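You operate a simulated robot arm through the tools that you are given. There is no shell and no other tool. Be economical: measure what you need, move in short steps, check, and stop when the job is done.

Carry out the task below with a simulated robot arm. There is one attempt and no reset: what you move stays moved.

## Task
Put things in order on the folding table. At the end: the white sachet (marked "VENT 2") stands where the black lid lifter stood; the brown scouring pad stands on top of the black cup; the black lid lifter stands where the brown scouring pad stood; the grey folded rag stands on top of the brown tiles; whatever was shut is shut again. Leave all else as you found it, and nothing knocked over.
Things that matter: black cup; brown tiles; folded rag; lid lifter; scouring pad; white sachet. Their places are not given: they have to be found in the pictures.

The check looks at the end state, three seconds after you hand in, the way a careful person would. Anything else that was tipped, shoved, dropped, spilled or broken makes it a failure. Lids that push on must go on centred and level and be pressed home; caps that screw on are set level and turned clockwise until they are tight.

## Robot
A 7-joint arm with a two-finger parallel gripper, fixed in place. Base frame: the origin is at the foot of the arm, x ahead of it, y to its left, z up; the work surface is at about z = 0. Readings come in m, rad, newtons and seconds.
With the tool pointing down near the work surface it reaches from about 0.24 to 0.62 m from the base axis. Its first joint turns from -1.152 to 1.152 rad. Payload 2.6 kg.
The TCP is the grasp point between the finger pads, 0.03 m short of the fingertips. In the tool frame z runs along the fingers and y along their closing line. Largest opening 0.094 m; finger width 0.028, thickness 0.01; the body of the gripper, 0.05 by 0.096 m, starts 0.055 m behind the TCP.
Orientation is that of the tool frame in the base frame, as a unit quaternion [x, y, z, w]. With the fingers straight down and closing along the base's y, the tool's x points along the base's -x, its y along +y and its z along -z.

## Interface
- The arm moves only by the tool move_arm. Its argument "plan" is a list of rows, each a list of 7 numbers: the shift along the tool's x, y, z in units of 40 mm (1.0 is 40 mm), then the turn, a rotation vector about the tool's x, y, z in units of 6 degrees (1.0 is 6 degrees), then the opening, from 0 (shut) to 1 (fully open). In form: [[dx, dy, dz, wx, wy, wz, claw], ...]. A call has 1 to 12 rows; each row shifts and turns the commanded pose from where the row before left it, along the tool's axes as they then stand. A call with a number of a shift or a turn outside -1 to 1 is refused whole. Rows are played at 5 a second. More than 0.05 m and 0.15 rad between two rows, or a gripper value outside its range, and nothing of the call is played. Where a pose cannot be reached the arm comes as near as it can. A force on the tool above 40 N (or 10 N above the force at the start of the call, whichever is more), or a blocked arm, ends the call early, and 0.2 s more pass. Each finger travels about 0.072 m/s and halts on what it meets, pressing with about 34 N; the grip force reading is that of the motor and also rises with nothing between the fingers. The clock runs only during rows and for 0.2 s after the last one: add rows that do not move to give the fingers time. The reply holds the time, the measured pose of the TCP, the force on the tool along the base axes, the opening and the grip force, in the units named above and with some noise, with the torque about the TCP (base axes, N m) and any sound that the robot's microphone picked up.
- Cameras (640 x 400 px; columns grow to the right, rows downward): "scene" is fixed at [0.0251, 0.4212, 0.5807]; the picture's right is [-0.87, -0.49, 0.00], its down [-0.21, 0.37, -0.91] and it looks along [0.44, -0.79, -0.43] (base axes); focal length 336 px, centre (320, 200). "wrist" rides on the gripper at [0.076, 0.014, -0.103] in the tool frame; the picture's right is [-0.18, 0.98, 0.00], its down [-0.75, -0.14, -0.64] and it looks along [-0.63, -0.12, 0.77] (tool axes); focal length 243 px, centre (320, 200).
- grab_frame(camera): a new picture of that camera. The clock stands still meanwhile.
- pixel_to_xyz(camera, pixels): there is no depth. For up to 12 entries [column, row, z] of the newest picture of that camera ("zoom" is the newest enlarged one), the place [x, y] in the base frame at which the ray of that pixel passes the height z, good to about 0.003 m. The clock stands still meanwhile.
- inspect(camera, box): a new picture of the part [left, top, right, bottom] of that camera's present view, enlarged. The clock stands still meanwhile.
- close_job(): hands the job in; it is judged then, once.

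Work in short steps. Measure before you move; look again where a grasp or a placing could have gone wrong, and mend it. You have 80 turns and 38 pictures in all, those below and enlarged ones among them. Open the gripper and draw the arm clear of the work before you hand the job in, unless the task says otherwise; then end with one line.

The tools are called after ">>>" by a JSON object that holds its "fn" and its "kwargs". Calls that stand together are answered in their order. move_arm: Moves the arm, as the interface text tells. Its arguments: {"type":"object","properties":{"plan":{"type":"array"}},"required":["plan"]} The other tools are called the same way: grab_frame (camera) takes a picture; pixel_to_xyz (camera, pixels) gives the place at which the rays of pixels pass given heights; inspect (camera, box) takes an enlarged picture of a part of a camera's view; close_job () hands the job in.

At the start:

```text
time: 0.0
position: [0.3826, -0.1055, 0.3504]
tool_rot: [-0.001, 1.0, 0.0, 0.0]
wrist_force: [-1.1, 0.4, 0.2]
ft_torque: [0.01, 0.03, -0.05]
width: 0.0942
finger_force: 0.1
```

scene: 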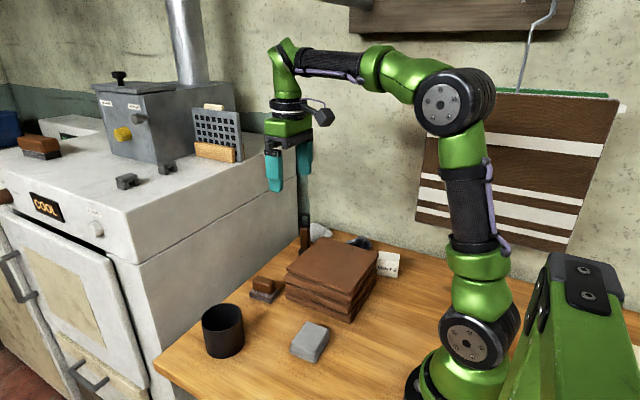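
wrist: 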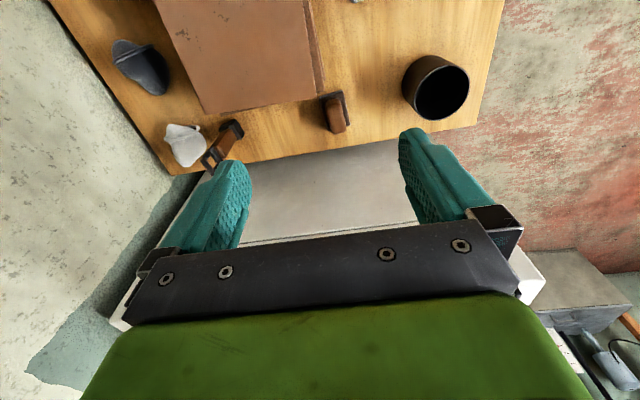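

The scene view shows the table with the tiles (~330,275), cup (222,330), rag (310,340), a brown block (265,288), and a sachet (388,263). I enlarge the table area to identify things.

>>> {"fn": "inspect", "kwargs": {"camera": "scene", "box": [180, 200, 420, 370]}}

>>> {"fn": "inspect", "kwargs": {"camera": "scene", "box": [0, 60, 260, 220]}}

>>> {"fn": "inspect", "kwargs": {"camera": "wrist", "box": [80, 0, 500, 180]}}

```text
2.35 times, centred on (300, 285) of scene
```

zoom: 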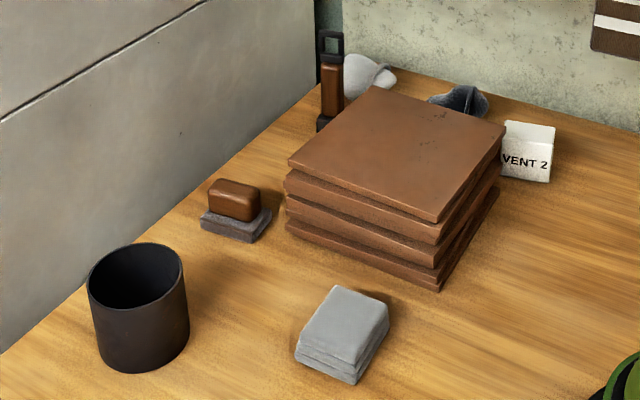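

```text
2.46 times, centred on (130, 140) of scene
```

zoom: 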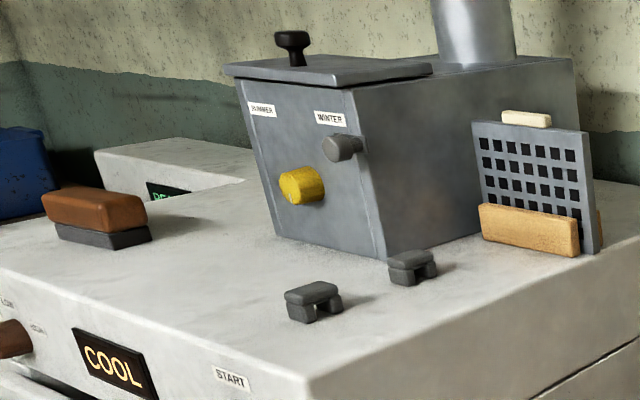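

```text
1.52 times, centred on (290, 90) of wrist
```

zoom: 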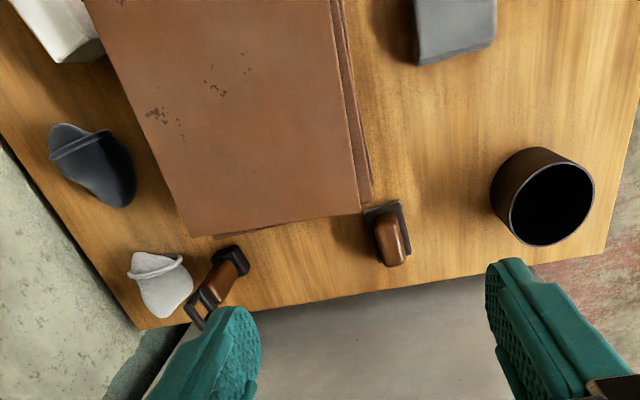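

I measure object positions: scene base pixels at z=0, and the wrist zoom at several heights to cross-check.

>>> {"fn": "pixel_to_xyz", "kwargs": {"camera": "scene", "pixels": [[224.9, 358.3, 0], [249.1, 295.7, 0], [268.3, 303, 0], [279.3, 294.5, 0], [376.8, 274.5, 0], [397.2, 277.4, 0], [290, 353.2, 0], [315.5, 363.4, 0], [329.1, 340.4, 0], [350.4, 324.3, 0], [300, 255, 0], [221.9, 317.9, 0.08]]}}

>>> {"fn": "pixel_to_xyz", "kwargs": {"camera": "zoom", "pixels": [[545, 197, 0.08], [545, 197, 0.06], [358, 210, 0.06], [190, 236, 0.06], [370, 208, 0], [410, 200, 0], [413, 254, 0], [216, 255, 0], [248, 268, 0], [415, 65, 0.02], [495, 48, 0.02], [100, 50, 0]]}}

```text
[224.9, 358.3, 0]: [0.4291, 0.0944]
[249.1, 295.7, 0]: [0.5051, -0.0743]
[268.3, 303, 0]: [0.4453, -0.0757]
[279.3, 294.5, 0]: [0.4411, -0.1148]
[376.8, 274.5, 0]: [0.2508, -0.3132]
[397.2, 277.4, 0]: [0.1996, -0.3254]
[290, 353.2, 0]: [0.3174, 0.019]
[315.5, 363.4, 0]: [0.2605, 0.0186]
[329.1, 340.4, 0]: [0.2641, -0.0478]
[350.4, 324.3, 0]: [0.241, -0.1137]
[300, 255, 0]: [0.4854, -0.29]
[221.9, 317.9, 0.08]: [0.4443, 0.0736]
```

```text
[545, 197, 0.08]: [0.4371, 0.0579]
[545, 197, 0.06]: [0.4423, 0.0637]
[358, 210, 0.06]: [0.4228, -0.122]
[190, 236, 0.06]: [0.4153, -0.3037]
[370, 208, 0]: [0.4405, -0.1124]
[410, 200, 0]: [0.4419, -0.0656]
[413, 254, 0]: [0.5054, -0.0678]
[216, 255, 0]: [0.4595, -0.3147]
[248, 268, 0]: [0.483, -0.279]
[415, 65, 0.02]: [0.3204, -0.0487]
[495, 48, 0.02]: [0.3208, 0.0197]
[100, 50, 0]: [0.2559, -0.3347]
```

The pad is at about (0.473, -0.090), lifter near (0.47, -0.295), rag (0.29, -0.015), cup (~0.45, 0.066), sachet (~0.225, -0.33). I move above the pad to look closer.

>>> {"fn": "move_arm", "kwargs": {"plan": [[-0.377, 0.065, 0.7, 0, 0, 0, 1], [-0.377, 0.065, 0.7, 0, 0, 0, 1], [-0.377, 0.065, 0.7, 0, 0, 0, 1], [-0.377, 0.065, 0.7, 0, 0, 0, 1], [-0.377, 0.065, 0.7, 0, 0, 0, 1], [-0.377, 0.065, 0.7, 0, 0, 0, 0.8], [0, 0, 0, 0, 0, 0, 0.8]]}}

>>> {"fn": "grab_frame", "kwargs": {"camera": "wrist"}}

>>> {"fn": "inspect", "kwargs": {"camera": "scene", "box": [190, 200, 350, 300]}}

```text
time: 1.6
position: [0.4721, -0.0915, 0.1837]
tool_rot: [0.0, 1.0, 0.0, 0.0]
wrist_force: [-0.3, 0.9, 0.1]
ft_torque: [-0.01, 0.0, 0.0]
width: 0.0751
finger_force: 0.1
```

```text
32 pictures are left
```

wrist: 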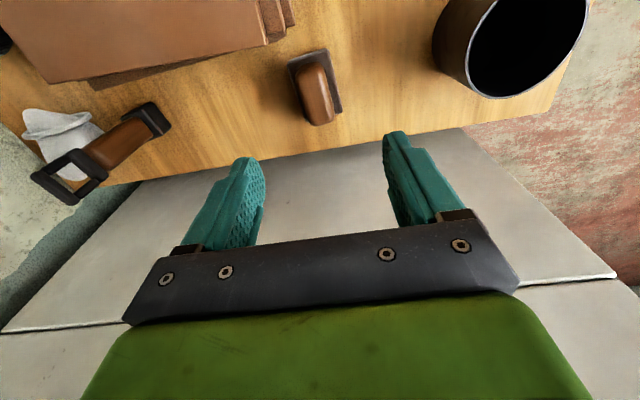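

```text
4.00 times, centred on (270, 250) of scene
```

zoom: 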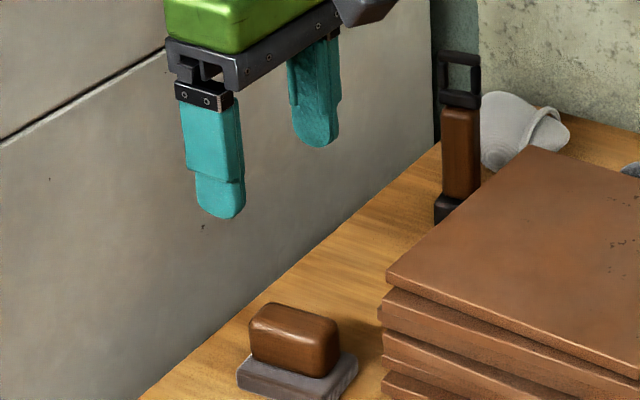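

The pad shows at wrist (315,90) with its handle running roughly along x. I measure it, the table edge and the lifter.

>>> {"fn": "pixel_to_xyz", "kwargs": {"camera": "wrist", "pixels": [[288, 63, 0.01], [328, 49, 0.01], [343, 110, 0.01], [301, 72, 0.045], [322, 65, 0.045], [318, 124, 0.03], [335, 118, 0.03], [340, 140, 0], [170, 122, 0], [130, 183, 0], [68, 175, 0.1], [433, 40, 0.08]]}}

>>> {"fn": "pixel_to_xyz", "kwargs": {"camera": "zoom", "pixels": [[237, 385, 0], [237, 370, 0.01], [308, 395, 0.01], [357, 356, 0.01], [248, 325, 0.045], [320, 350, 0.045], [338, 322, 0.045], [272, 303, 0.045], [434, 218, 0], [458, 52, 0.1], [460, 52, 0.12], [140, 398, 0]]}}

```text
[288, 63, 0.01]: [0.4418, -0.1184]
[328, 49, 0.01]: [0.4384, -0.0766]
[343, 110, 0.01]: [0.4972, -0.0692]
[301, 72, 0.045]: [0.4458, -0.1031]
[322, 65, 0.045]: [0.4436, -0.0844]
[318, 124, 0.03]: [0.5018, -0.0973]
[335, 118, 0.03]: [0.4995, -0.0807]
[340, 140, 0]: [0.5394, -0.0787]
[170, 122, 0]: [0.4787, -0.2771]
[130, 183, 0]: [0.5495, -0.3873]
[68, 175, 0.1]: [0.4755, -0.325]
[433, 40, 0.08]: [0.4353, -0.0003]
```

```text
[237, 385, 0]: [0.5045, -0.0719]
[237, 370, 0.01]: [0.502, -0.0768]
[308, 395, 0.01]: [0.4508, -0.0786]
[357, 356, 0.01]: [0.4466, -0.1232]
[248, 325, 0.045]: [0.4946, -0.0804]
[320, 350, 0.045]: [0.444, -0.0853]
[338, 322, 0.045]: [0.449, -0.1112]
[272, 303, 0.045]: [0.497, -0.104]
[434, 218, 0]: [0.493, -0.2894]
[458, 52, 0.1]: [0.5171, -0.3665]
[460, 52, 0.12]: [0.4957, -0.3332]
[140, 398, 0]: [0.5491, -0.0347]
```

The handle is centred at about (0.471, -0.094), top near z 0.045, base top ~0.012. I descend straddling the handle with tips at ~0.018 and close.

>>> {"fn": "move_arm", "kwargs": {"plan": [[0, -0.06, 0.7, 0, 0, 0, 0.65], [0, 0, 0.7, 0, 0, 0, 0.65], [0, 0, 0.7, 0, 0, 0, 0.65], [0, 0, 0.6, 0, 0, 0, 0.65], [0, 0, 0.4, 0, 0, 0, 0.65], [0, 0, 0.25, 0, 0, 0, 0.65], [0, 0, 0, 0, 0, 0, 0.65]]}}

>>> {"fn": "inspect", "kwargs": {"camera": "scene", "box": [190, 230, 350, 330]}}

```text
time: 3.2
position: [0.4729, -0.0943, 0.0468]
tool_rot: [0.001, 1.0, 0.0, 0.0]
wrist_force: [-0.1, 0.6, 0.4]
ft_torque: [0.0, 0.02, -0.01]
width: 0.0613
finger_force: 0.0
```

```text
4.00 times, centred on (270, 280) of scene
```

zoom: 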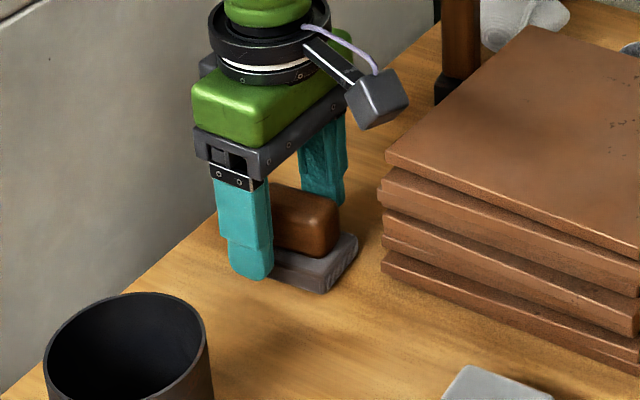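

The fingers straddle the handle with tips above the base. I close and lift.

>>> {"fn": "move_arm", "kwargs": {"plan": [[0, 0, 0, 0, 0, 0, 0], [0, 0, 0, 0, 0, 0, 0], [0, 0, 0, 0, 0, 0, 0], [0, 0, 0, 0, 0, 0, 0], [0, 0, -0.3, 0, 0, 0, 0], [0, 0, -0.7, 0, 0, 0, 0], [0, 0, -0.8, 0, 0, 0, 0], [0, 0, -0.8, 0, 0, 0, 0], [0, 0, -0.8, 0, 0, 0, 0]]}}

>>> {"fn": "grab_frame", "kwargs": {"camera": "scene"}}

>>> {"fn": "grab_frame", "kwargs": {"camera": "wrist"}}

```text
time: 5.2
position: [0.4718, -0.092, 0.1841]
tool_rot: [0.0, 1.0, 0.0, -0.001]
wrist_force: [-0.1, 0.1, -2.4]
ft_torque: [0.01, -0.02, 0.02]
width: 0.0317
finger_force: 33.6
```

```text
29 pictures are left
```

scene: 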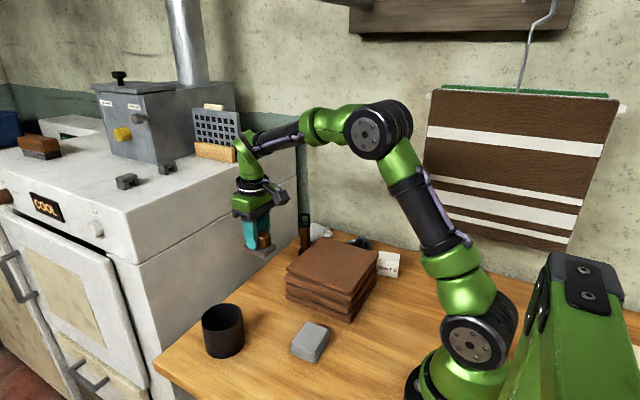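

```text
28 pictures are left
```

wrist: 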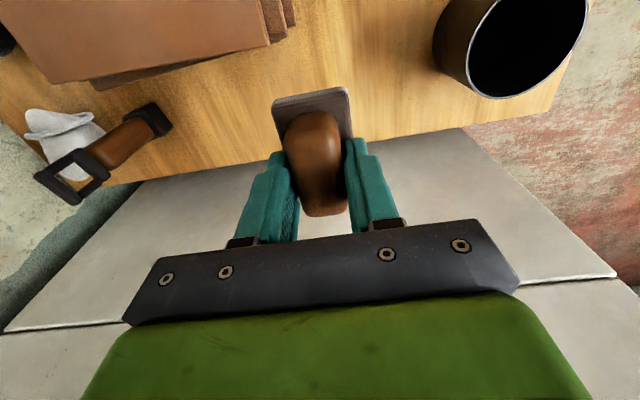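

The pad is held level, TCP 0.047 above its underside. I enlarge the cup in the scene for precise rim measurement.

>>> {"fn": "inspect", "kwargs": {"camera": "scene", "box": [174, 290, 270, 370]}}

```text
5.00 times, centred on (222, 330) of scene
```

zoom: 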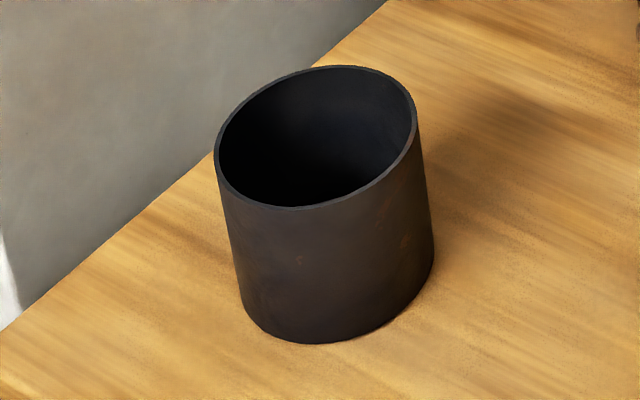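

I project rim and base extremes at candidate heights.

>>> {"fn": "pixel_to_xyz", "kwargs": {"camera": "zoom", "pixels": [[215, 150, 0.07], [416, 118, 0.07], [345, 66, 0.07], [290, 208, 0.07], [316, 137, 0.07], [316, 137, 0.08], [310, 343, 0], [243, 300, 0], [434, 262, 0], [316, 137, 0.09]]}}

>>> {"fn": "pixel_to_xyz", "kwargs": {"camera": "wrist", "pixels": [[590, 0, 0.07], [466, 60, 0.07], [520, 97, 0.07], [586, 20, 0.07], [480, 90, 0.07], [500, 0, 0.07], [466, 60, 0.09], [586, 20, 0.09]]}}

```text
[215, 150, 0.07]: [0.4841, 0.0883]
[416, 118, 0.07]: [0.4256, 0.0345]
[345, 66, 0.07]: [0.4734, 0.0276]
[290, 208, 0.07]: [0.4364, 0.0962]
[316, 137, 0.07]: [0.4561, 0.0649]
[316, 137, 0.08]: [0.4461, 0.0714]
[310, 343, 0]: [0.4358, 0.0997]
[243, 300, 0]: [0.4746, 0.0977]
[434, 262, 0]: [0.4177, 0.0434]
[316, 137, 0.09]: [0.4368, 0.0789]
```

```text
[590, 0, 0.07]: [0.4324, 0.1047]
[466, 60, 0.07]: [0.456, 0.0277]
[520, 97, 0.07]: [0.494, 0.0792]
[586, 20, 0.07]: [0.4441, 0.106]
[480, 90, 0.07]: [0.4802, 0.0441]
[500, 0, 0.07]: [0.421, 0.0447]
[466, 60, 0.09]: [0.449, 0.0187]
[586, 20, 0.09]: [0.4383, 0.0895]
```

Cup centre ≈ (0.454, 0.066), rim z≈0.07, radius ≈0.0395. The pad must span the rim, so I measure the held pad.

>>> {"fn": "inspect", "kwargs": {"camera": "scene", "box": [226, 210, 306, 270]}}

>>> {"fn": "pixel_to_xyz", "kwargs": {"camera": "wrist", "pixels": [[273, 101, 0.148], [350, 88, 0.148], [352, 137, 0.148], [280, 143, 0.148]]}}

```text
6.67 times, centred on (266, 240) of scene
```

zoom: 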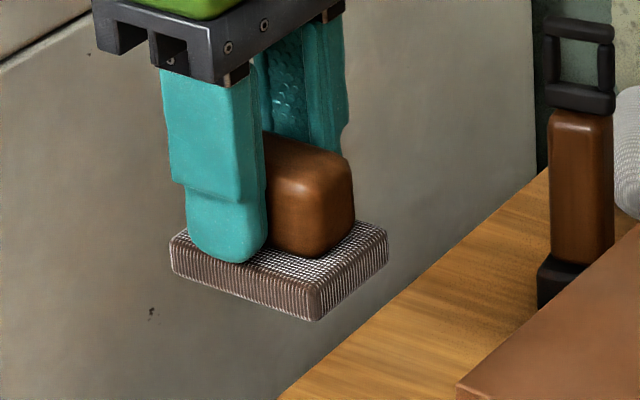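

```text
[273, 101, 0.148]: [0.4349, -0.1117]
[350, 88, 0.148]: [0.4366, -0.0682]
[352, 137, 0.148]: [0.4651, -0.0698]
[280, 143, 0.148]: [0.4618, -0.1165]
```

I project the pad's base corners from this enlarged view.

>>> {"fn": "pixel_to_xyz", "kwargs": {"camera": "zoom", "pixels": [[170, 241, 0.149], [318, 292, 0.149], [388, 238, 0.149], [172, 268, 0.137], [315, 321, 0.137], [387, 262, 0.137]]}}

```text
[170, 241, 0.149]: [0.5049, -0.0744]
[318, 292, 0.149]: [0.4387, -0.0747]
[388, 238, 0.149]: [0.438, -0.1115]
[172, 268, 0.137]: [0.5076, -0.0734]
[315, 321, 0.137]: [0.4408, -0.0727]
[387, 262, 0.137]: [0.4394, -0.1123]
```

The pad's half-diagonal (~0.039–0.041) only slightly exceeds the cup's inner radius, so centring matters. I move to a vantage where the wrist camera sees the whole cup.

>>> {"fn": "move_arm", "kwargs": {"plan": [[0.449, 0.575, -0.41, 0, 0, 0, 0], [0.449, 0.575, -0.41, 0, 0, 0, 0], [0.449, 0.575, -0.41, 0, 0, 0, 0], [0.449, 0.575, -0.41, 0, 0, 0, 0], [0, 0, 0, 0, 0, 0, 0], [0, 0, 0, 0, 0, 0, 0]]}}

>>> {"fn": "inspect", "kwargs": {"camera": "wrist", "box": [380, 20, 540, 120]}}

```text
time: 6.6
position: [0.4013, -0.0007, 0.2499]
tool_rot: [-0.001, 1.0, 0.0, 0.001]
wrist_force: [0.2, -0.4, -0.7]
ft_torque: [0.0, -0.01, 0.0]
width: 0.0319
finger_force: 34.6
```

```text
4.00 times, centred on (460, 70) of wrist
```

zoom: 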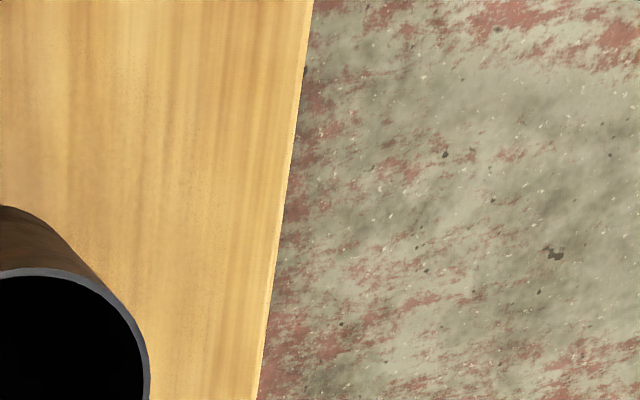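

The cup is at about wrist (380,120); I re-aim the enlargement.

>>> {"fn": "inspect", "kwargs": {"camera": "wrist", "box": [300, 60, 460, 160]}}

```text
4.00 times, centred on (380, 110) of wrist
```

zoom: 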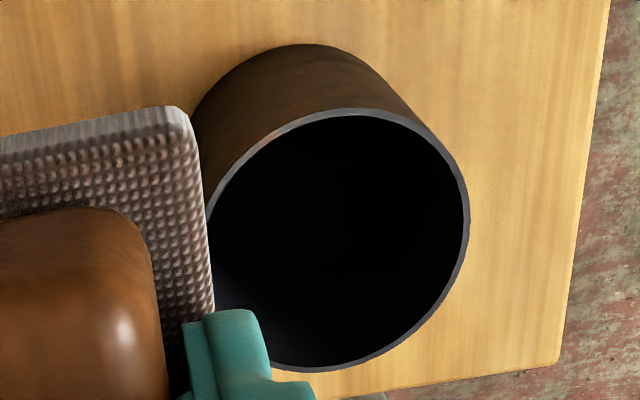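

I project rim points (outer and inner) at two heights and the base's near point.

>>> {"fn": "pixel_to_xyz", "kwargs": {"camera": "zoom", "pixels": [[340, 108, 0.07], [470, 218, 0.07], [300, 372, 0.07], [210, 200, 0.07], [345, 116, 0.07], [463, 222, 0.07], [302, 365, 0.07], [405, 340, 0.07], [420, 127, 0.07], [305, 44, 0], [470, 218, 0.08], [300, 372, 0.08]]}}

```text
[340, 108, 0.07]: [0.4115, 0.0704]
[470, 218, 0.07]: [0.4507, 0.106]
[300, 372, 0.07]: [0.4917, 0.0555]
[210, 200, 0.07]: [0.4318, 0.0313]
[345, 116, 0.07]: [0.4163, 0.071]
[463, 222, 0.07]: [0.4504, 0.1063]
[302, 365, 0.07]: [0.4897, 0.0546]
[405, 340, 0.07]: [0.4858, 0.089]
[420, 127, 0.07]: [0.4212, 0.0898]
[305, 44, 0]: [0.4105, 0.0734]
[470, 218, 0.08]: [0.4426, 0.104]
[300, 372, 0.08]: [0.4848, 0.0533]
```

Cup centre ≈ (0.453, 0.066), outer R 0.040, rim z≈0.07. I bring the pad above it, hovering about 1 cm over the rim.

>>> {"fn": "move_arm", "kwargs": {"plan": [[-0.43, 0.556, 0.41, 0, 0, 0, 0], [-0.43, 0.556, 0.41, 0, 0, 0, 0], [-0.43, 0.556, 0.41, 0, 0, 0, 0], [0, 0, 0, 0, 0, 0, 0], [0, 0, 0.6, 0, 0, 0, 0], [0, 0, 0.6, 0, 0, 0, 0], [0, 0, 0.55, 0, 0, 0, 0], [0, 0, 0, 0, 0, 0, 0]]}}

>>> {"fn": "inspect", "kwargs": {"camera": "scene", "box": [170, 270, 270, 370]}}

>>> {"fn": "inspect", "kwargs": {"camera": "wrist", "box": [220, 60, 420, 185]}}

```text
time: 8.4
position: [0.4547, 0.0655, 0.1299]
tool_rot: [0.001, 1.0, 0.0, 0.0]
wrist_force: [-0.1, -0.7, 0.0]
ft_torque: [0.01, 0.0, 0.0]
width: 0.0315
finger_force: 33.8
```

```text
4.00 times, centred on (220, 320) of scene
```

zoom: 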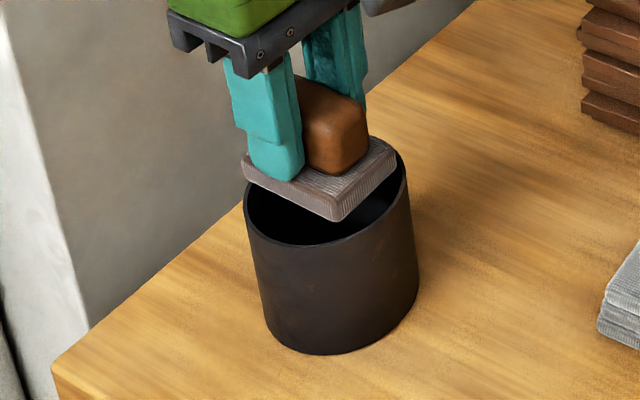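

```text
3.20 times, centred on (320, 122) of wrist
```

zoom: 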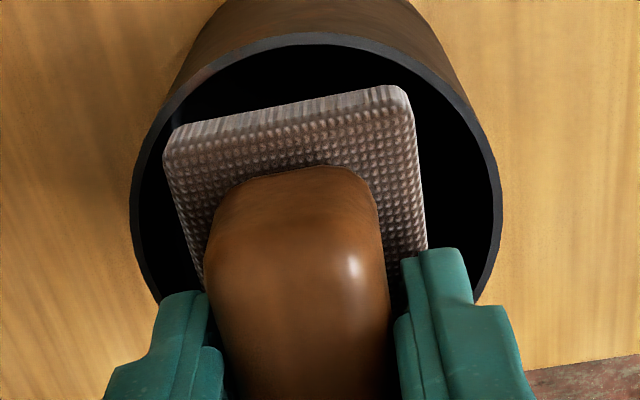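

I project the pad's lower near corners (z≈0.083) and rim points (z≈0.07) from the wrist view to check centring.

>>> {"fn": "pixel_to_xyz", "kwargs": {"camera": "zoom", "pixels": [[176, 128, 0.083], [392, 87, 0.083], [164, 148, 0.095], [405, 102, 0.095], [428, 250, 0.095], [130, 200, 0.07], [502, 190, 0.07], [310, 33, 0.07], [160, 300, 0.07], [478, 300, 0.07], [200, 75, 0.07], [440, 75, 0.07]]}}

```text
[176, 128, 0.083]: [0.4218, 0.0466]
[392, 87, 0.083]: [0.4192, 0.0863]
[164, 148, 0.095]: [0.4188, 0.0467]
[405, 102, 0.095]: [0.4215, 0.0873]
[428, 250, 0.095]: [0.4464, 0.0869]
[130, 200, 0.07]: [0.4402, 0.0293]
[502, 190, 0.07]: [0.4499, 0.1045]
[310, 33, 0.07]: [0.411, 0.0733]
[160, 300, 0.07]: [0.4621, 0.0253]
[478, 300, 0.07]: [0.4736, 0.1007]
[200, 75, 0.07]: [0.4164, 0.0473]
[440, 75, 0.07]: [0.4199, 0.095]
```

Pad and rim agree within a few mm; I cross-check with scene pixels before setting down.

>>> {"fn": "grab_frame", "kwargs": {"camera": "scene"}}

>>> {"fn": "pixel_to_xyz", "kwargs": {"camera": "scene", "pixels": [[201.5, 315.75, 0.083], [223, 325.5, 0.083], [239.25, 312, 0.083], [201, 319.5, 0.07], [242, 314, 0.07], [217.5, 331, 0.07]]}}

```text
21 pictures are left
```

scene: 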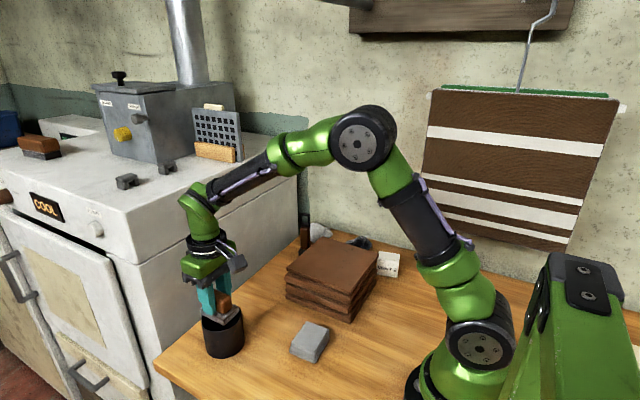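

```text
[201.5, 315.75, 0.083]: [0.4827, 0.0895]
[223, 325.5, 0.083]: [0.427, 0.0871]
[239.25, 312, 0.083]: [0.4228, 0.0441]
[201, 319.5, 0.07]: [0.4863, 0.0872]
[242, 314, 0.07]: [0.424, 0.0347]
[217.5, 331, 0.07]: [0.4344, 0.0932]
```

Both views agree the pad is centred within ~1-2 mm. I shift -1 mm in x and lower slowly to feel for contact.

>>> {"fn": "move_arm", "kwargs": {"plan": [[0.025, 0, 0.1, 0, 0, 0, 0], [0, 0, 0.1, 0, 0, 0, 0], [0, 0, 0.06, 0, 0, 0, 0], [0, 0, 0, 0, 0, 0, 0]]}}

```text
time: 9.4
position: [0.4532, 0.0648, 0.1226]
tool_rot: [0.0, 1.0, 0.001, 0.002]
wrist_force: [-8.3, -1.6, 28.5]
ft_torque: [0.05, 0.59, -0.03]
width: 0.0316
finger_force: 33.8
```

Contact came at TCP z≈0.1226 (rim ≈0.075). I look at the contact from both cameras before releasing.

>>> {"fn": "inspect", "kwargs": {"camera": "scene", "box": [182, 290, 262, 340]}}

>>> {"fn": "inspect", "kwargs": {"camera": "wrist", "box": [220, 50, 420, 175]}}

```text
8.00 times, centred on (222, 315) of scene
```

zoom: 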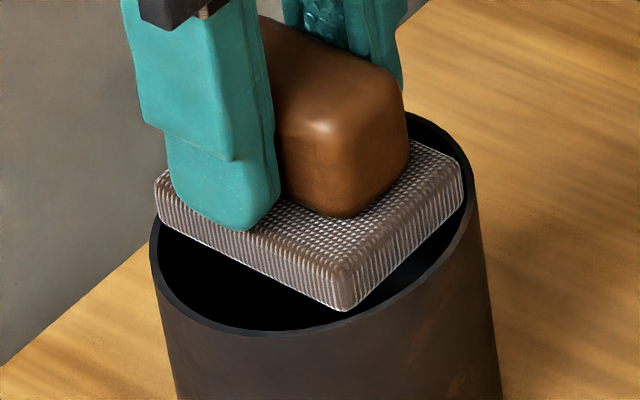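

```text
3.20 times, centred on (320, 112) of wrist
```

zoom: 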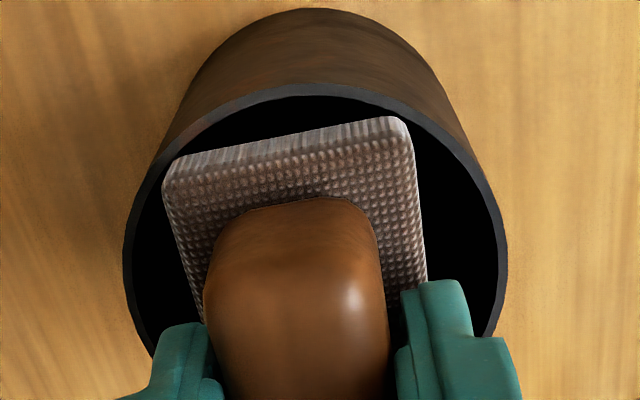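

The near/+y corner (scene zoom (345,308), wrist zoom (405,118)) sits ~2 mm inside the rim, while the far end overlaps. I lift 4 mm, shift to about (0.4515, 0.0668), lower again and look.

>>> {"fn": "move_arm", "kwargs": {"plan": [[0, 0, -0.2, 0, 0, 0, 0], [0.055, 0.035, 0, 0, 0, 0, 0], [0, 0, 0, 0, 0, 0, 0], [0, 0, 0.1, 0, 0, 0, 0], [0, 0, 0.05, 0, 0, 0, 0], [0, 0, 0, 0, 0, 0, 0]]}}

>>> {"fn": "inspect", "kwargs": {"camera": "scene", "box": [182, 290, 262, 340]}}

>>> {"fn": "inspect", "kwargs": {"camera": "wrist", "box": [220, 50, 420, 175]}}

```text
time: 10.8
position: [0.4497, 0.0665, 0.1222]
tool_rot: [0.0, 1.0, 0.0, 0.001]
wrist_force: [-1.9, 1.3, 12.7]
ft_torque: [-0.02, 0.1, -0.05]
width: 0.0316
finger_force: 34.0
```

```text
8.00 times, centred on (222, 315) of scene
```

zoom: 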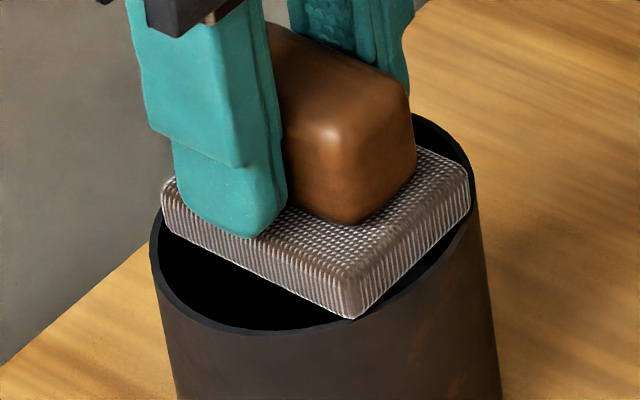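

```text
3.20 times, centred on (320, 112) of wrist
```

zoom: 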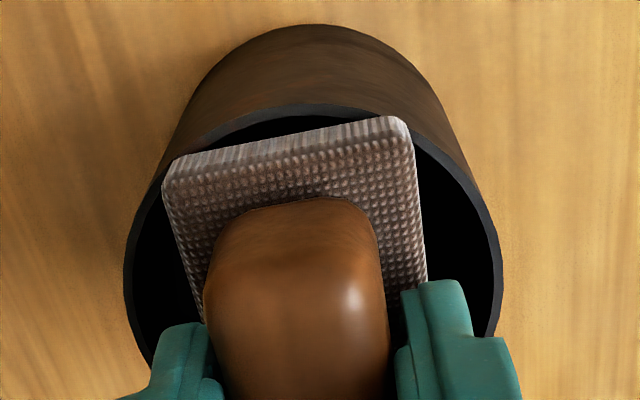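

Now all four corners lie on the rim, and the pressure is centred with near-zero torque. I relieve the load, open, and retreat upward.

>>> {"fn": "move_arm", "kwargs": {"plan": [[0, 0, -0.02, 0, 0, 0, 0], [0, 0, 0, 0, 0, 0, 0.36], [0, 0, 0, 0, 0, 0, 0.42], [0, 0, 0, 0, 0, 0, 0.6], [0, 0, 0, 0, 0, 0, 0.6]]}}

>>> {"fn": "inspect", "kwargs": {"camera": "scene", "box": [182, 290, 262, 340]}}

```text
time: 12.0
position: [0.4493, 0.0667, 0.1226]
tool_rot: [0.0, 1.0, 0.001, 0.0]
wrist_force: [0.2, 0.6, 0.4]
ft_torque: [-0.01, 0.03, -0.02]
width: 0.0563
finger_force: 0.0
```

```text
8.00 times, centred on (222, 315) of scene
```

zoom: 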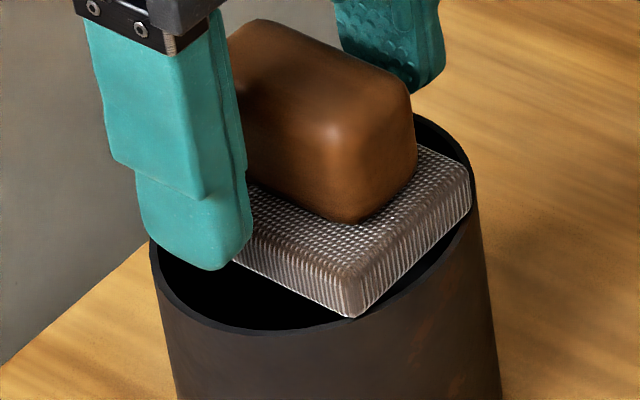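

The pad rests level on the cup. I rise straight up and go to a vantage for the lifter.

>>> {"fn": "move_arm", "kwargs": {"plan": [[0, 0, -0.5, 0, 0, 0, 0.6], [0, 0, -0.9, 0, 0, 0, 0.6], [0, 0, -1, 0, 0, 0, 0.6], [0, 0, -1, 0, 0, 0, 0.6], [0, 0, -1, 0, 0, 0, 0.6], [0.2, -1, 0, 0, 0, 0, 0.6], [0.2, -1, 0, 0, 0, 0, 0.6], [0.2, -1, 0, 0, 0, 0, 0.6], [0.2, -1, 0, 0, 0, 0, 0.6], [0.2, -1, 0, 0, 0, 0, 0.6], [0.2, -1, 0, 0, 0, 0, 0.6], [0, 0, 0, 0, 0, 0, 0.6]]}}

>>> {"fn": "grab_frame", "kwargs": {"camera": "wrist"}}

>>> {"fn": "inspect", "kwargs": {"camera": "scene", "box": [260, 200, 420, 300]}}

```text
time: 14.6
position: [0.4005, -0.1744, 0.2995]
tool_rot: [-0.001, 1.0, 0.0, 0.0]
wrist_force: [0.7, 0.4, -0.4]
ft_torque: [0.04, -0.03, 0.03]
width: 0.0565
finger_force: 0.0
```

```text
15 pictures are left
```

wrist: 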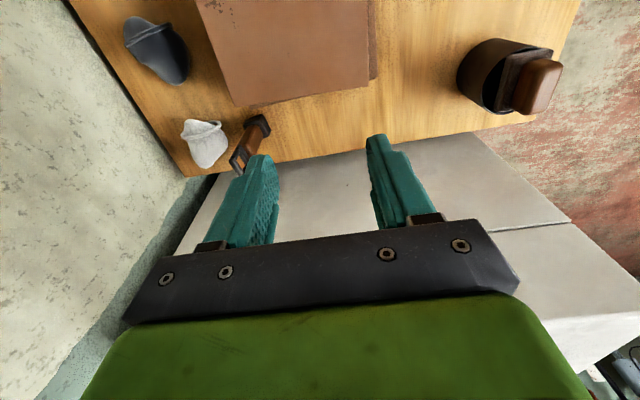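

```text
4.00 times, centred on (340, 250) of scene
```

zoom: 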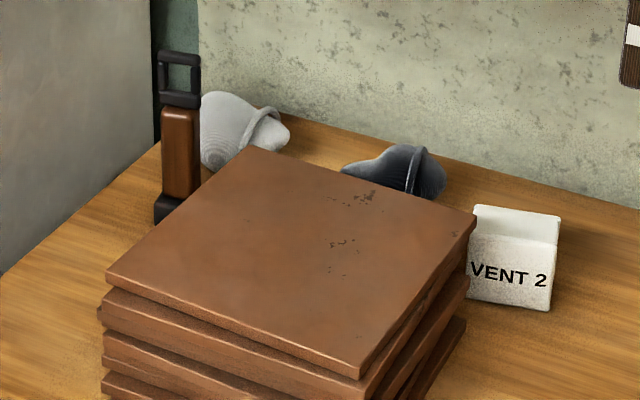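

I project the lifter's base and top in both views to find its place and height, plus the sachet and tile corners.

>>> {"fn": "pixel_to_xyz", "kwargs": {"camera": "wrist", "pixels": [[246, 120, 0], [262, 114, 0], [270, 130, 0], [236, 167, 0.13], [231, 156, 0.13], [243, 147, 0.13], [222, 147, 0], [240, 106, 0.0], [231, 106, 0.07], [377, 80, 0], [371, 86, 0.07], [236, 160, 0.12]]}}

>>> {"fn": "pixel_to_xyz", "kwargs": {"camera": "zoom", "pixels": [[154, 222, 0], [158, 50, 0.13], [200, 56, 0.13], [180, 53, 0.12], [180, 53, 0.14], [470, 298, 0], [548, 310, 0], [470, 235, 0.03], [556, 244, 0.03], [560, 216, 0.04], [107, 275, 0.07], [475, 220, 0.07]]}}

```text
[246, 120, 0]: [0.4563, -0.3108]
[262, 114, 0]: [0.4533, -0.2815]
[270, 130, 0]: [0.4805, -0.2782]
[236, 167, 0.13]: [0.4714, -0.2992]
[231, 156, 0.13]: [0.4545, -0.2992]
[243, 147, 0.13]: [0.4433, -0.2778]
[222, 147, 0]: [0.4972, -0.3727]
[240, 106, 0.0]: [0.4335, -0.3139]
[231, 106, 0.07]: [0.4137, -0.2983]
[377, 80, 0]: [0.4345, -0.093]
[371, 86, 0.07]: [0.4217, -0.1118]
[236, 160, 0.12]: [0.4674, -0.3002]
```

```text
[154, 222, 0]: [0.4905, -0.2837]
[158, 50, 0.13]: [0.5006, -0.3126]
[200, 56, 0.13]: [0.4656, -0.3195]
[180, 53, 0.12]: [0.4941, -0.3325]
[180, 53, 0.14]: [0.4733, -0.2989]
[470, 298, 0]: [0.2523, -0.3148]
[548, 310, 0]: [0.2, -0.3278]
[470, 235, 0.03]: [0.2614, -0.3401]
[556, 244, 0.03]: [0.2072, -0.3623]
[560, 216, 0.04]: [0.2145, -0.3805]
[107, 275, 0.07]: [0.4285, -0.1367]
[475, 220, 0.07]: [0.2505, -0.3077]
```

Lifter: centre ≈ (0.470, -0.295), height ≈0.14, base ~0.032 square. I move above it and stop with the tips ~3 cm above its top to check alignment.

>>> {"fn": "move_arm", "kwargs": {"plan": [[-0.435, -0.754, 0, 0, 0, 0, 0.65], [-0.435, -0.754, 0, 0, 0, 0, 0.65], [-0.435, -0.754, 0, 0, 0, 0, 0.65], [-0.435, -0.754, 0, 0, 0, 0, 0.65], [0, 0, 0.8, 0, 0, 0, 0.65], [0, 0, 0.8, 0, 0, 0, 0.65], [0, 0, 0.8, 0, 0, 0, 0.65], [0, 0, 0, 0, 0, 0, 0.65]]}}

>>> {"fn": "grab_frame", "kwargs": {"camera": "wrist"}}

```text
time: 16.4
position: [0.4714, -0.2946, 0.2019]
tool_rot: [0.0, 1.0, 0.0, 0.001]
wrist_force: [-0.6, -0.3, 0.0]
ft_torque: [-0.01, 0.02, 0.01]
width: 0.0609
finger_force: 0.1
```

```text
13 pictures are left
```

wrist: 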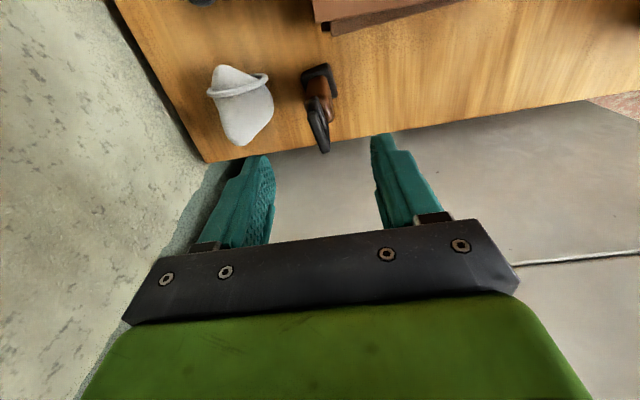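

The lifter is between the fingers, ring thin along y. I project its base and ring, and the white object's nearest edge.

>>> {"fn": "pixel_to_xyz", "kwargs": {"camera": "wrist", "pixels": [[301, 73, 0.015], [330, 64, 0.015], [338, 93, 0.015], [313, 98, 0.14], [305, 100, 0.14], [325, 152, 0.14], [329, 147, 0.14], [273, 105, 0.03], [273, 105, 0.0], [327, 32, 0.0], [310, 22, 0.085]]}}

```text
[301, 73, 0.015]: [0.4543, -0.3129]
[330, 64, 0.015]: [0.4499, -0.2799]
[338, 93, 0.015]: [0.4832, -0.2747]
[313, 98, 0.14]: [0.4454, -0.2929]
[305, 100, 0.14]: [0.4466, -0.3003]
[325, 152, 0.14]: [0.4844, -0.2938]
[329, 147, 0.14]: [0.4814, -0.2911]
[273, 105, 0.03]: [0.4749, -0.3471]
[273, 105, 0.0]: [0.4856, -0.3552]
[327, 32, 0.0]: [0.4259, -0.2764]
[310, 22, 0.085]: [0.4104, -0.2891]
```

Lifter axis ≈ (0.467, -0.295); white object's edge at y≈-0.347, so the finger (outer at -0.335) clears it. I descend to z 0.105, close, and check.

>>> {"fn": "move_arm", "kwargs": {"plan": [[0.1, 0, 0.5, 0, 0, 0, 0.6], [0, 0, 0.7, 0, 0, 0, 0.6], [0, 0, 0.7, 0, 0, 0, 0.6], [0, 0, 0.5, 0, 0, 0, 0.6], [0, 0, 0, 0, 0, 0, 0.6], [0, 0, 0, 0, 0, 0, 0.3], [0, 0, 0, 0, 0, 0, 0], [0, 0, 0, 0, 0, 0, 0], [0, 0, 0, 0, 0, 0, 0], [0, 0, 0, 0, 0, 0, 0]]}}

```text
time: 18.6
position: [0.4657, -0.2925, 0.1071]
tool_rot: [0.0, 1.0, 0.001, -0.001]
wrist_force: [0.4, -0.7, 0.4]
ft_torque: [-0.01, -0.08, 0.02]
width: 0.0214
finger_force: 34.3
```

Gripped (width 0.021). I lift 56 mm, carry to the pad's old spot (0.4725, -0.0925), and lower most of the way.

>>> {"fn": "move_arm", "kwargs": {"plan": [[0, 0, -0.5, 0, 0, 0, 0], [0, 0, -0.9, 0, 0, 0, 0], [-0.024, 0.833, 0, 0, 0, 0, 0], [-0.024, 0.833, 0, 0, 0, 0, 0], [-0.024, 0.833, 0, 0, 0, 0, 0], [-0.024, 0.833, 0, 0, 0, 0, 0], [-0.024, 0.833, 0, 0, 0, 0, 0], [-0.024, 0.835, 0, 0, 0, 0, 0], [0, 0, 0, 0, 0, 0, 0], [0, 0, 0.7, 0, 0, 0, 0], [0, 0, 0.4, 0, 0, 0, 0], [0, 0, 0.0, 0, 0, 0, 0]]}}

>>> {"fn": "inspect", "kwargs": {"camera": "scene", "box": [190, 230, 350, 330]}}

```text
time: 21.2
position: [0.4731, -0.0941, 0.1177]
tool_rot: [0.0, 1.0, 0.0, 0.0]
wrist_force: [0.3, 0.3, -3.3]
ft_torque: [0.01, -0.02, -0.01]
width: 0.0217
finger_force: 33.6
```

```text
4.00 times, centred on (270, 280) of scene
```

zoom: 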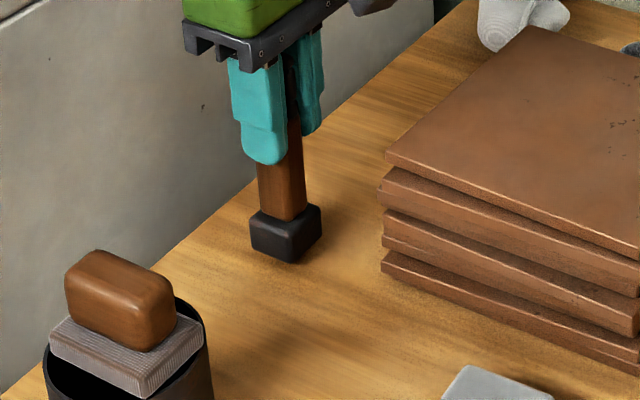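

The lifter hangs upright over the spot, ~1 cm up. I lower until touch and stop.

>>> {"fn": "move_arm", "kwargs": {"plan": [[0, 0, 0.15, 0, 0, 0, 0], [0, 0, 0.08, 0, 0, 0, 0], [0, 0, 0.04, 0, 0, 0, 0], [0, 0, 0.02, 0, 0, 0, 0], [0, 0, 0, 0, 0, 0, 0]]}}

```text
time: 22.4
position: [0.4724, -0.0951, 0.1076]
tool_rot: [0.0, 1.0, 0.0, 0.0]
wrist_force: [-0.6, 0.0, -3.3]
ft_torque: [0.0, 0.0, 0.02]
width: 0.0216
finger_force: 34.2
```

Weight still hangs (−3.3 N); I lower a little more and correct y by ~1.5 mm.

>>> {"fn": "move_arm", "kwargs": {"plan": [[0, 0.04, 0.0, 0, 0, 0, 0], [0, 0, 0.03, 0, 0, 0, 0], [0, 0, 0.03, 0, 0, 0, 0], [0, 0, 0, 0, 0, 0, 0]]}}

```text
time: 23.4
position: [0.4735, -0.0924, 0.107]
tool_rot: [0.0, 1.0, 0.0, 0.0]
wrist_force: [-12.0, 3.2, 23.3]
ft_torque: [0.1, 0.84, -0.04]
width: 0.0216
finger_force: 34.2
```

It touches down (23 N). I relieve ~1.5 mm, open gently, and look.

>>> {"fn": "move_arm", "kwargs": {"plan": [[0, 0, -0.035, 0, 0, 0, 0], [0, 0, 0, 0, 0, 0, 0], [0, 0, 0, 0, 0, 0, 0.25], [0, 0, 0, 0, 0, 0, 0.35], [0, 0, 0, 0, 0, 0, 0.6], [0, 0, 0, 0, 0, 0, 0.6]]}}

>>> {"fn": "inspect", "kwargs": {"camera": "scene", "box": [190, 230, 350, 330]}}

```text
time: 24.8
position: [0.4733, -0.0927, 0.1067]
tool_rot: [0.0, 1.0, -0.001, 0.0]
wrist_force: [0.2, 0.1, 0.2]
ft_torque: [0.02, 0.01, -0.01]
width: 0.0562
finger_force: 0.1
```

```text
4.00 times, centred on (270, 280) of scene
```

zoom: 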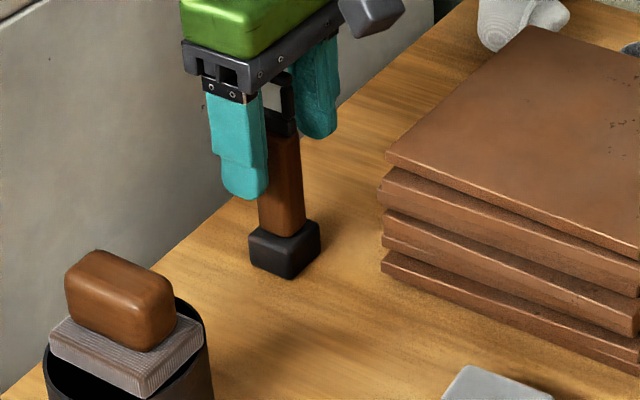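

Lifter stands upright at the pad's old spot. I rise and move to a vantage for the sachet.

>>> {"fn": "move_arm", "kwargs": {"plan": [[0, 0, -0.6, 0, 0, 0, 0.6], [0, 0, -1, 0, 0, 0, 0.6], [0, 0, -1, 0, 0, 0, 0.6], [0, 0, -1, 0, 0, 0, 0.6], [0, 0, -1, 0, 0, 0, 0.6], [0.72, -0.655, 0, 0, 0, 0, 0.7], [0.72, -0.655, 0, 0, 0, 0, 0.7], [0.72, -0.655, 0, 0, 0, 0, 0.7], [0.72, -0.655, 0, 0, 0, 0, 0.7], [0.72, -0.655, 0, 0, 0, 0, 0.7], [0.72, -0.655, 0, 0, 0, 0, 0.7], [0, 0, 0, 0, 0, 0, 0.7]]}}

>>> {"fn": "grab_frame", "kwargs": {"camera": "wrist"}}

```text
time: 27.4
position: [0.3003, -0.2514, 0.2891]
tool_rot: [-0.001, 1.0, 0.0, 0.001]
wrist_force: [0.0, 0.6, -0.2]
ft_torque: [0.0, -0.01, 0.02]
width: 0.0657
finger_force: 0.2
```

```text
10 pictures are left
```

wrist: 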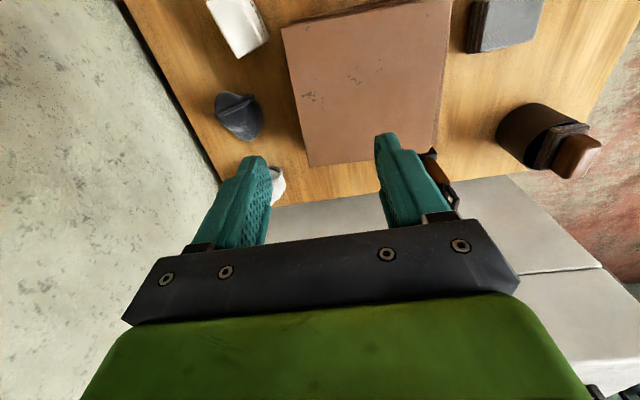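

The sachet is at the top (235,25). I enlarge it.

>>> {"fn": "inspect", "kwargs": {"camera": "wrist", "box": [180, -10, 300, 70]}}

```text
refused: -10 is not a number from 0 to 400
```

I retry with a valid box.

>>> {"fn": "inspect", "kwargs": {"camera": "wrist", "box": [180, 0, 300, 60]}}

```text
5.33 times, centred on (240, 30) of wrist
```

zoom: 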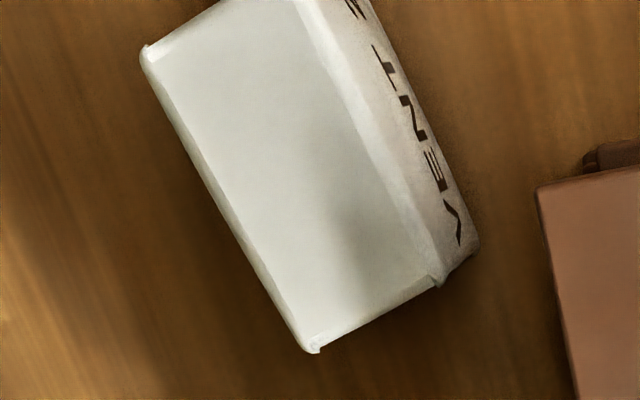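

I project the top corners at z≈0.045 and the base corner at 0.

>>> {"fn": "pixel_to_xyz", "kwargs": {"camera": "zoom", "pixels": [[145, 50, 0.045], [310, 350, 0.045], [437, 282, 0.045], [297, 0, 0.045], [475, 250, 0.0], [437, 282, 0.035], [310, 350, 0.035], [145, 50, 0.035], [538, 188, 0.085], [385, 25, 0.0]]}}

>>> {"fn": "pixel_to_xyz", "kwargs": {"camera": "scene", "pixels": [[377.5, 258.75, 0.045], [399, 261, 0.045], [378.75, 251.25, 0.045], [400, 254, 0.045], [377.5, 258.75, 0.05], [399, 261, 0.05], [378.75, 251.25, 0.05], [400, 254, 0.05], [377.5, 274.5, 0], [397, 277.5, 0]]}}

```text
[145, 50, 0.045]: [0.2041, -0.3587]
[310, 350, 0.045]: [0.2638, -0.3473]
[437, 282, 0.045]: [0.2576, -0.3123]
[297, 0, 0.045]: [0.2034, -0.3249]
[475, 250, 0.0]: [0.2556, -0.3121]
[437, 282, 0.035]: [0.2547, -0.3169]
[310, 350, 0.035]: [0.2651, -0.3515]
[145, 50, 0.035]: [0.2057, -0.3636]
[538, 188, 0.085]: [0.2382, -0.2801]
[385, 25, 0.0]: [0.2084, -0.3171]
```

```text
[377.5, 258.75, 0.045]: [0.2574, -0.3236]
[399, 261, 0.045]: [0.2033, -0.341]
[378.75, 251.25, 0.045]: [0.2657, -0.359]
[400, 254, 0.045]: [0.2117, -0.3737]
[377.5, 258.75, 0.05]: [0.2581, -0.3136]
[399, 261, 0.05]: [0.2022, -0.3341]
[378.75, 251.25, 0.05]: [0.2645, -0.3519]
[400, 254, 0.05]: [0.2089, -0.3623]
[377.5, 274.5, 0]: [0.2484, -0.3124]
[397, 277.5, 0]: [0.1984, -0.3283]
```

Sachet centre ≈ (0.233, -0.337), yaw ≈14°, ~0.058×0.037×0.05. I check the wall line clearance before approaching.

>>> {"fn": "pixel_to_xyz", "kwargs": {"camera": "wrist", "pixels": [[124, 0, 0], [150, 47, 0], [195, 125, 0], [218, 178, 0], [242, 95, 0.03], [262, 115, 0.03], [283, 185, 0.03], [283, 28, 0.085], [448, 5, 0.085], [309, 166, 0.085], [436, 148, 0.085]]}}

```text
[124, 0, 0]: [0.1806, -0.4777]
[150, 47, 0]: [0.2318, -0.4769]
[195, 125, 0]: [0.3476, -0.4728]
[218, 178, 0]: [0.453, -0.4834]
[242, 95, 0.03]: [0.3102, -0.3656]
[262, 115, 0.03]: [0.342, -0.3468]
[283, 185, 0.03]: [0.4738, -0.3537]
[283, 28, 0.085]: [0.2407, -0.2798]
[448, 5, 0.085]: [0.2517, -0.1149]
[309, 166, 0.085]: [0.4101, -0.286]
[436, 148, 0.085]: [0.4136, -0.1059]
```

The wall is at y≈-0.475 (ample), tile top spans x 0.24–0.413, y -0.285…-0.11. I go over the sachet, yaw 14°, and descend to z≈0.12 for a check.

>>> {"fn": "move_arm", "kwargs": {"plan": [[0.42, -0.535, 0, 0, 0, 0, 0.62], [0.42, -0.535, 0, 0, 0, 0, 0.62], [0.42, -0.535, 0, 0, 0, 0, 0.62], [0.42, -0.535, 0, 0, 0, 0, 0.62], [0, 0, 0.4, 0, 0, -0.6, 0.62], [0, 0, 0.7, 0, 0, -0.6, 0.62], [0, 0, 0.7, 0, 0, -0.6, 0.62], [0, 0, 0.7, 0, 0, -0.6, 0.62], [0, 0, 0.7, 0, 0, 0, 0.62], [0, 0, 0.7, 0, 0, 0, 0.62], [0, 0, 0, 0, 0, 0, 0.62]]}}

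>>> {"fn": "grab_frame", "kwargs": {"camera": "wrist"}}

```text
time: 29.8
position: [0.2321, -0.3347, 0.1347]
tool_rot: [-0.126, 0.992, 0.0, 0.0]
wrist_force: [-0.1, -0.2, -0.9]
ft_torque: [0.02, 0.01, 0.02]
width: 0.0583
finger_force: 0.0
```

```text
8 pictures are left
```

wrist: 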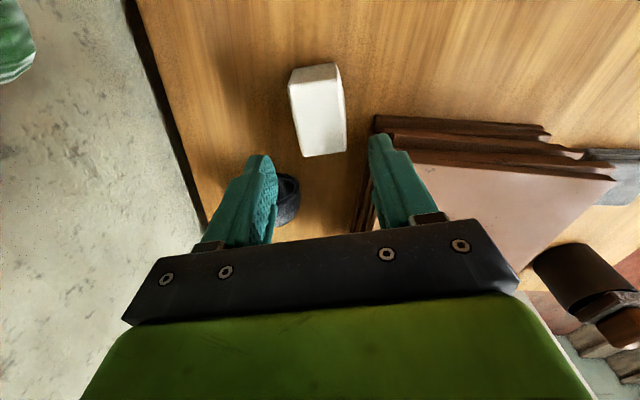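

The sachet lies between the fingers. I project its corners and the nearest tile edge.

>>> {"fn": "pixel_to_xyz", "kwargs": {"camera": "wrist", "pixels": [[289, 85, 0.05], [341, 80, 0.05], [346, 150, 0.05], [303, 157, 0.05], [375, 116, 0.06], [352, 230, 0.02], [373, 130, 0.02], [293, 70, 0], [337, 63, 0], [373, 150, 0.04]]}}

```text
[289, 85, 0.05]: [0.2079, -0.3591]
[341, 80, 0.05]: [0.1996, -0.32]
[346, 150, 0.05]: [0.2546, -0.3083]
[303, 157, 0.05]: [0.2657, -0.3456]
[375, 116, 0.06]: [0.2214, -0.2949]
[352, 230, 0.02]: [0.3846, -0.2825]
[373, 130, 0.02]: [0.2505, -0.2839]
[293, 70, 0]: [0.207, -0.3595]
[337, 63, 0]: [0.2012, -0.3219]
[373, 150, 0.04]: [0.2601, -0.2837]
```

Alignment is within ~1.5 mm. I narrow the opening to 0.05 to stay clear of the tiles, descend to z≈0.045, and close.

>>> {"fn": "move_arm", "kwargs": {"plan": [[0, 0, 0.0, 0, 0, 0, 0.54], [0, 0, 0.7, 0, 0, 0, 0.54], [0, 0, 0.7, 0, 0, 0, 0.54], [0, 0, 0.5, 0, 0, 0, 0.54], [0, 0, 0.32, 0, 0, 0, 0.54], [0, 0, 0, 0, 0, 0, 0.54], [0, 0, 0, 0, 0, 0, 0.2], [0, 0, 0, 0, 0, 0, 0.2], [0, 0, 0, 0, 0, 0, 0.2]]}}

```text
time: 31.8
position: [0.2314, -0.3349, 0.0447]
tool_rot: [-0.125, 0.992, 0.0, 0.001]
wrist_force: [0.2, 0.2, -0.6]
ft_torque: [0.02, -0.01, -0.01]
width: 0.0486
finger_force: 33.3
```

It stopped at width 0.0486, wider than the ~0.04 I measured, so I look before lifting.

>>> {"fn": "inspect", "kwargs": {"camera": "scene", "box": [340, 220, 440, 290]}}

```text
5.71 times, centred on (390, 255) of scene
```

zoom: 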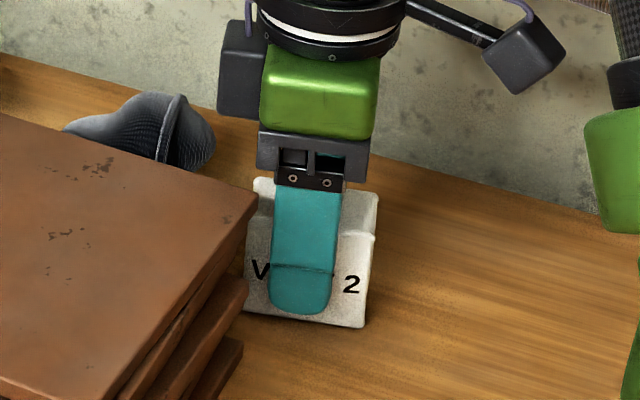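

The finger sits centred on the labelled face; the sachet is just thicker at its base. I lift, undo the yaw, and carry it over to the lifter's old spot.

>>> {"fn": "move_arm", "kwargs": {"plan": [[0, 0, -0.4, 0, 0, 0, 0.2], [0, 0, -0.9, 0, 0, 0.3, 0.2], [0, 0, -0.9, 0, 0, 0.7, 0.2], [0, 0, -0.9, 0, 0, 0.7, 0.2], [0, 0, -0.9, 0, 0, 0.7, 0.2], [-0.845, 0.143, 0, 0, 0, 0, 0.2], [-0.845, 0.143, 0, 0, 0, 0, 0.2], [-0.845, 0.143, 0, 0, 0, 0, 0.2], [-0.845, 0.143, 0, 0, 0, 0, 0.2], [-0.845, 0.143, 0, 0, 0, 0, 0.2], [-0.845, 0.143, 0, 0, 0, 0, 0.2], [-0.845, 0.143, 0, 0, 0, 0, 0.2]]}}

```text
time: 34.4
position: [0.4702, -0.2937, 0.2031]
tool_rot: [0.0, 1.0, 0.0, 0.0]
wrist_force: [-0.4, 0.4, -0.9]
ft_torque: [0.02, 0.0, 0.0]
width: 0.0485
finger_force: 33.9
```

Still held (0.0485). I lower to ~1.2 cm above the table with a small x correction and look.

>>> {"fn": "move_arm", "kwargs": {"plan": [[0.04, -0.03, 0.8, 0, 0, 0, 0.2], [0, 0, 0.8, 0, 0, 0, 0.2], [0, 0, 0.8, 0, 0, 0, 0.2], [0, 0, 0.7, 0, 0, 0, 0.2], [0, 0, 0.5, 0, 0, 0, 0.2], [0, 0, 0, 0, 0, 0, 0.2], [0, 0, 0, 0, 0, 0, 0.2]]}}

>>> {"fn": "grab_frame", "kwargs": {"camera": "wrist"}}

```text
time: 36.0
position: [0.4681, -0.2967, 0.0609]
tool_rot: [0.001, 1.0, 0.0, 0.0]
wrist_force: [0.4, 0.7, 0.1]
ft_torque: [0.0, 0.01, -0.03]
width: 0.0485
finger_force: 33.6
```

```text
6 pictures are left
```

wrist: 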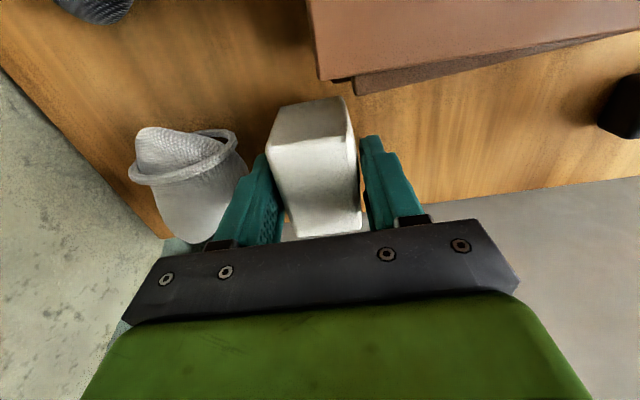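

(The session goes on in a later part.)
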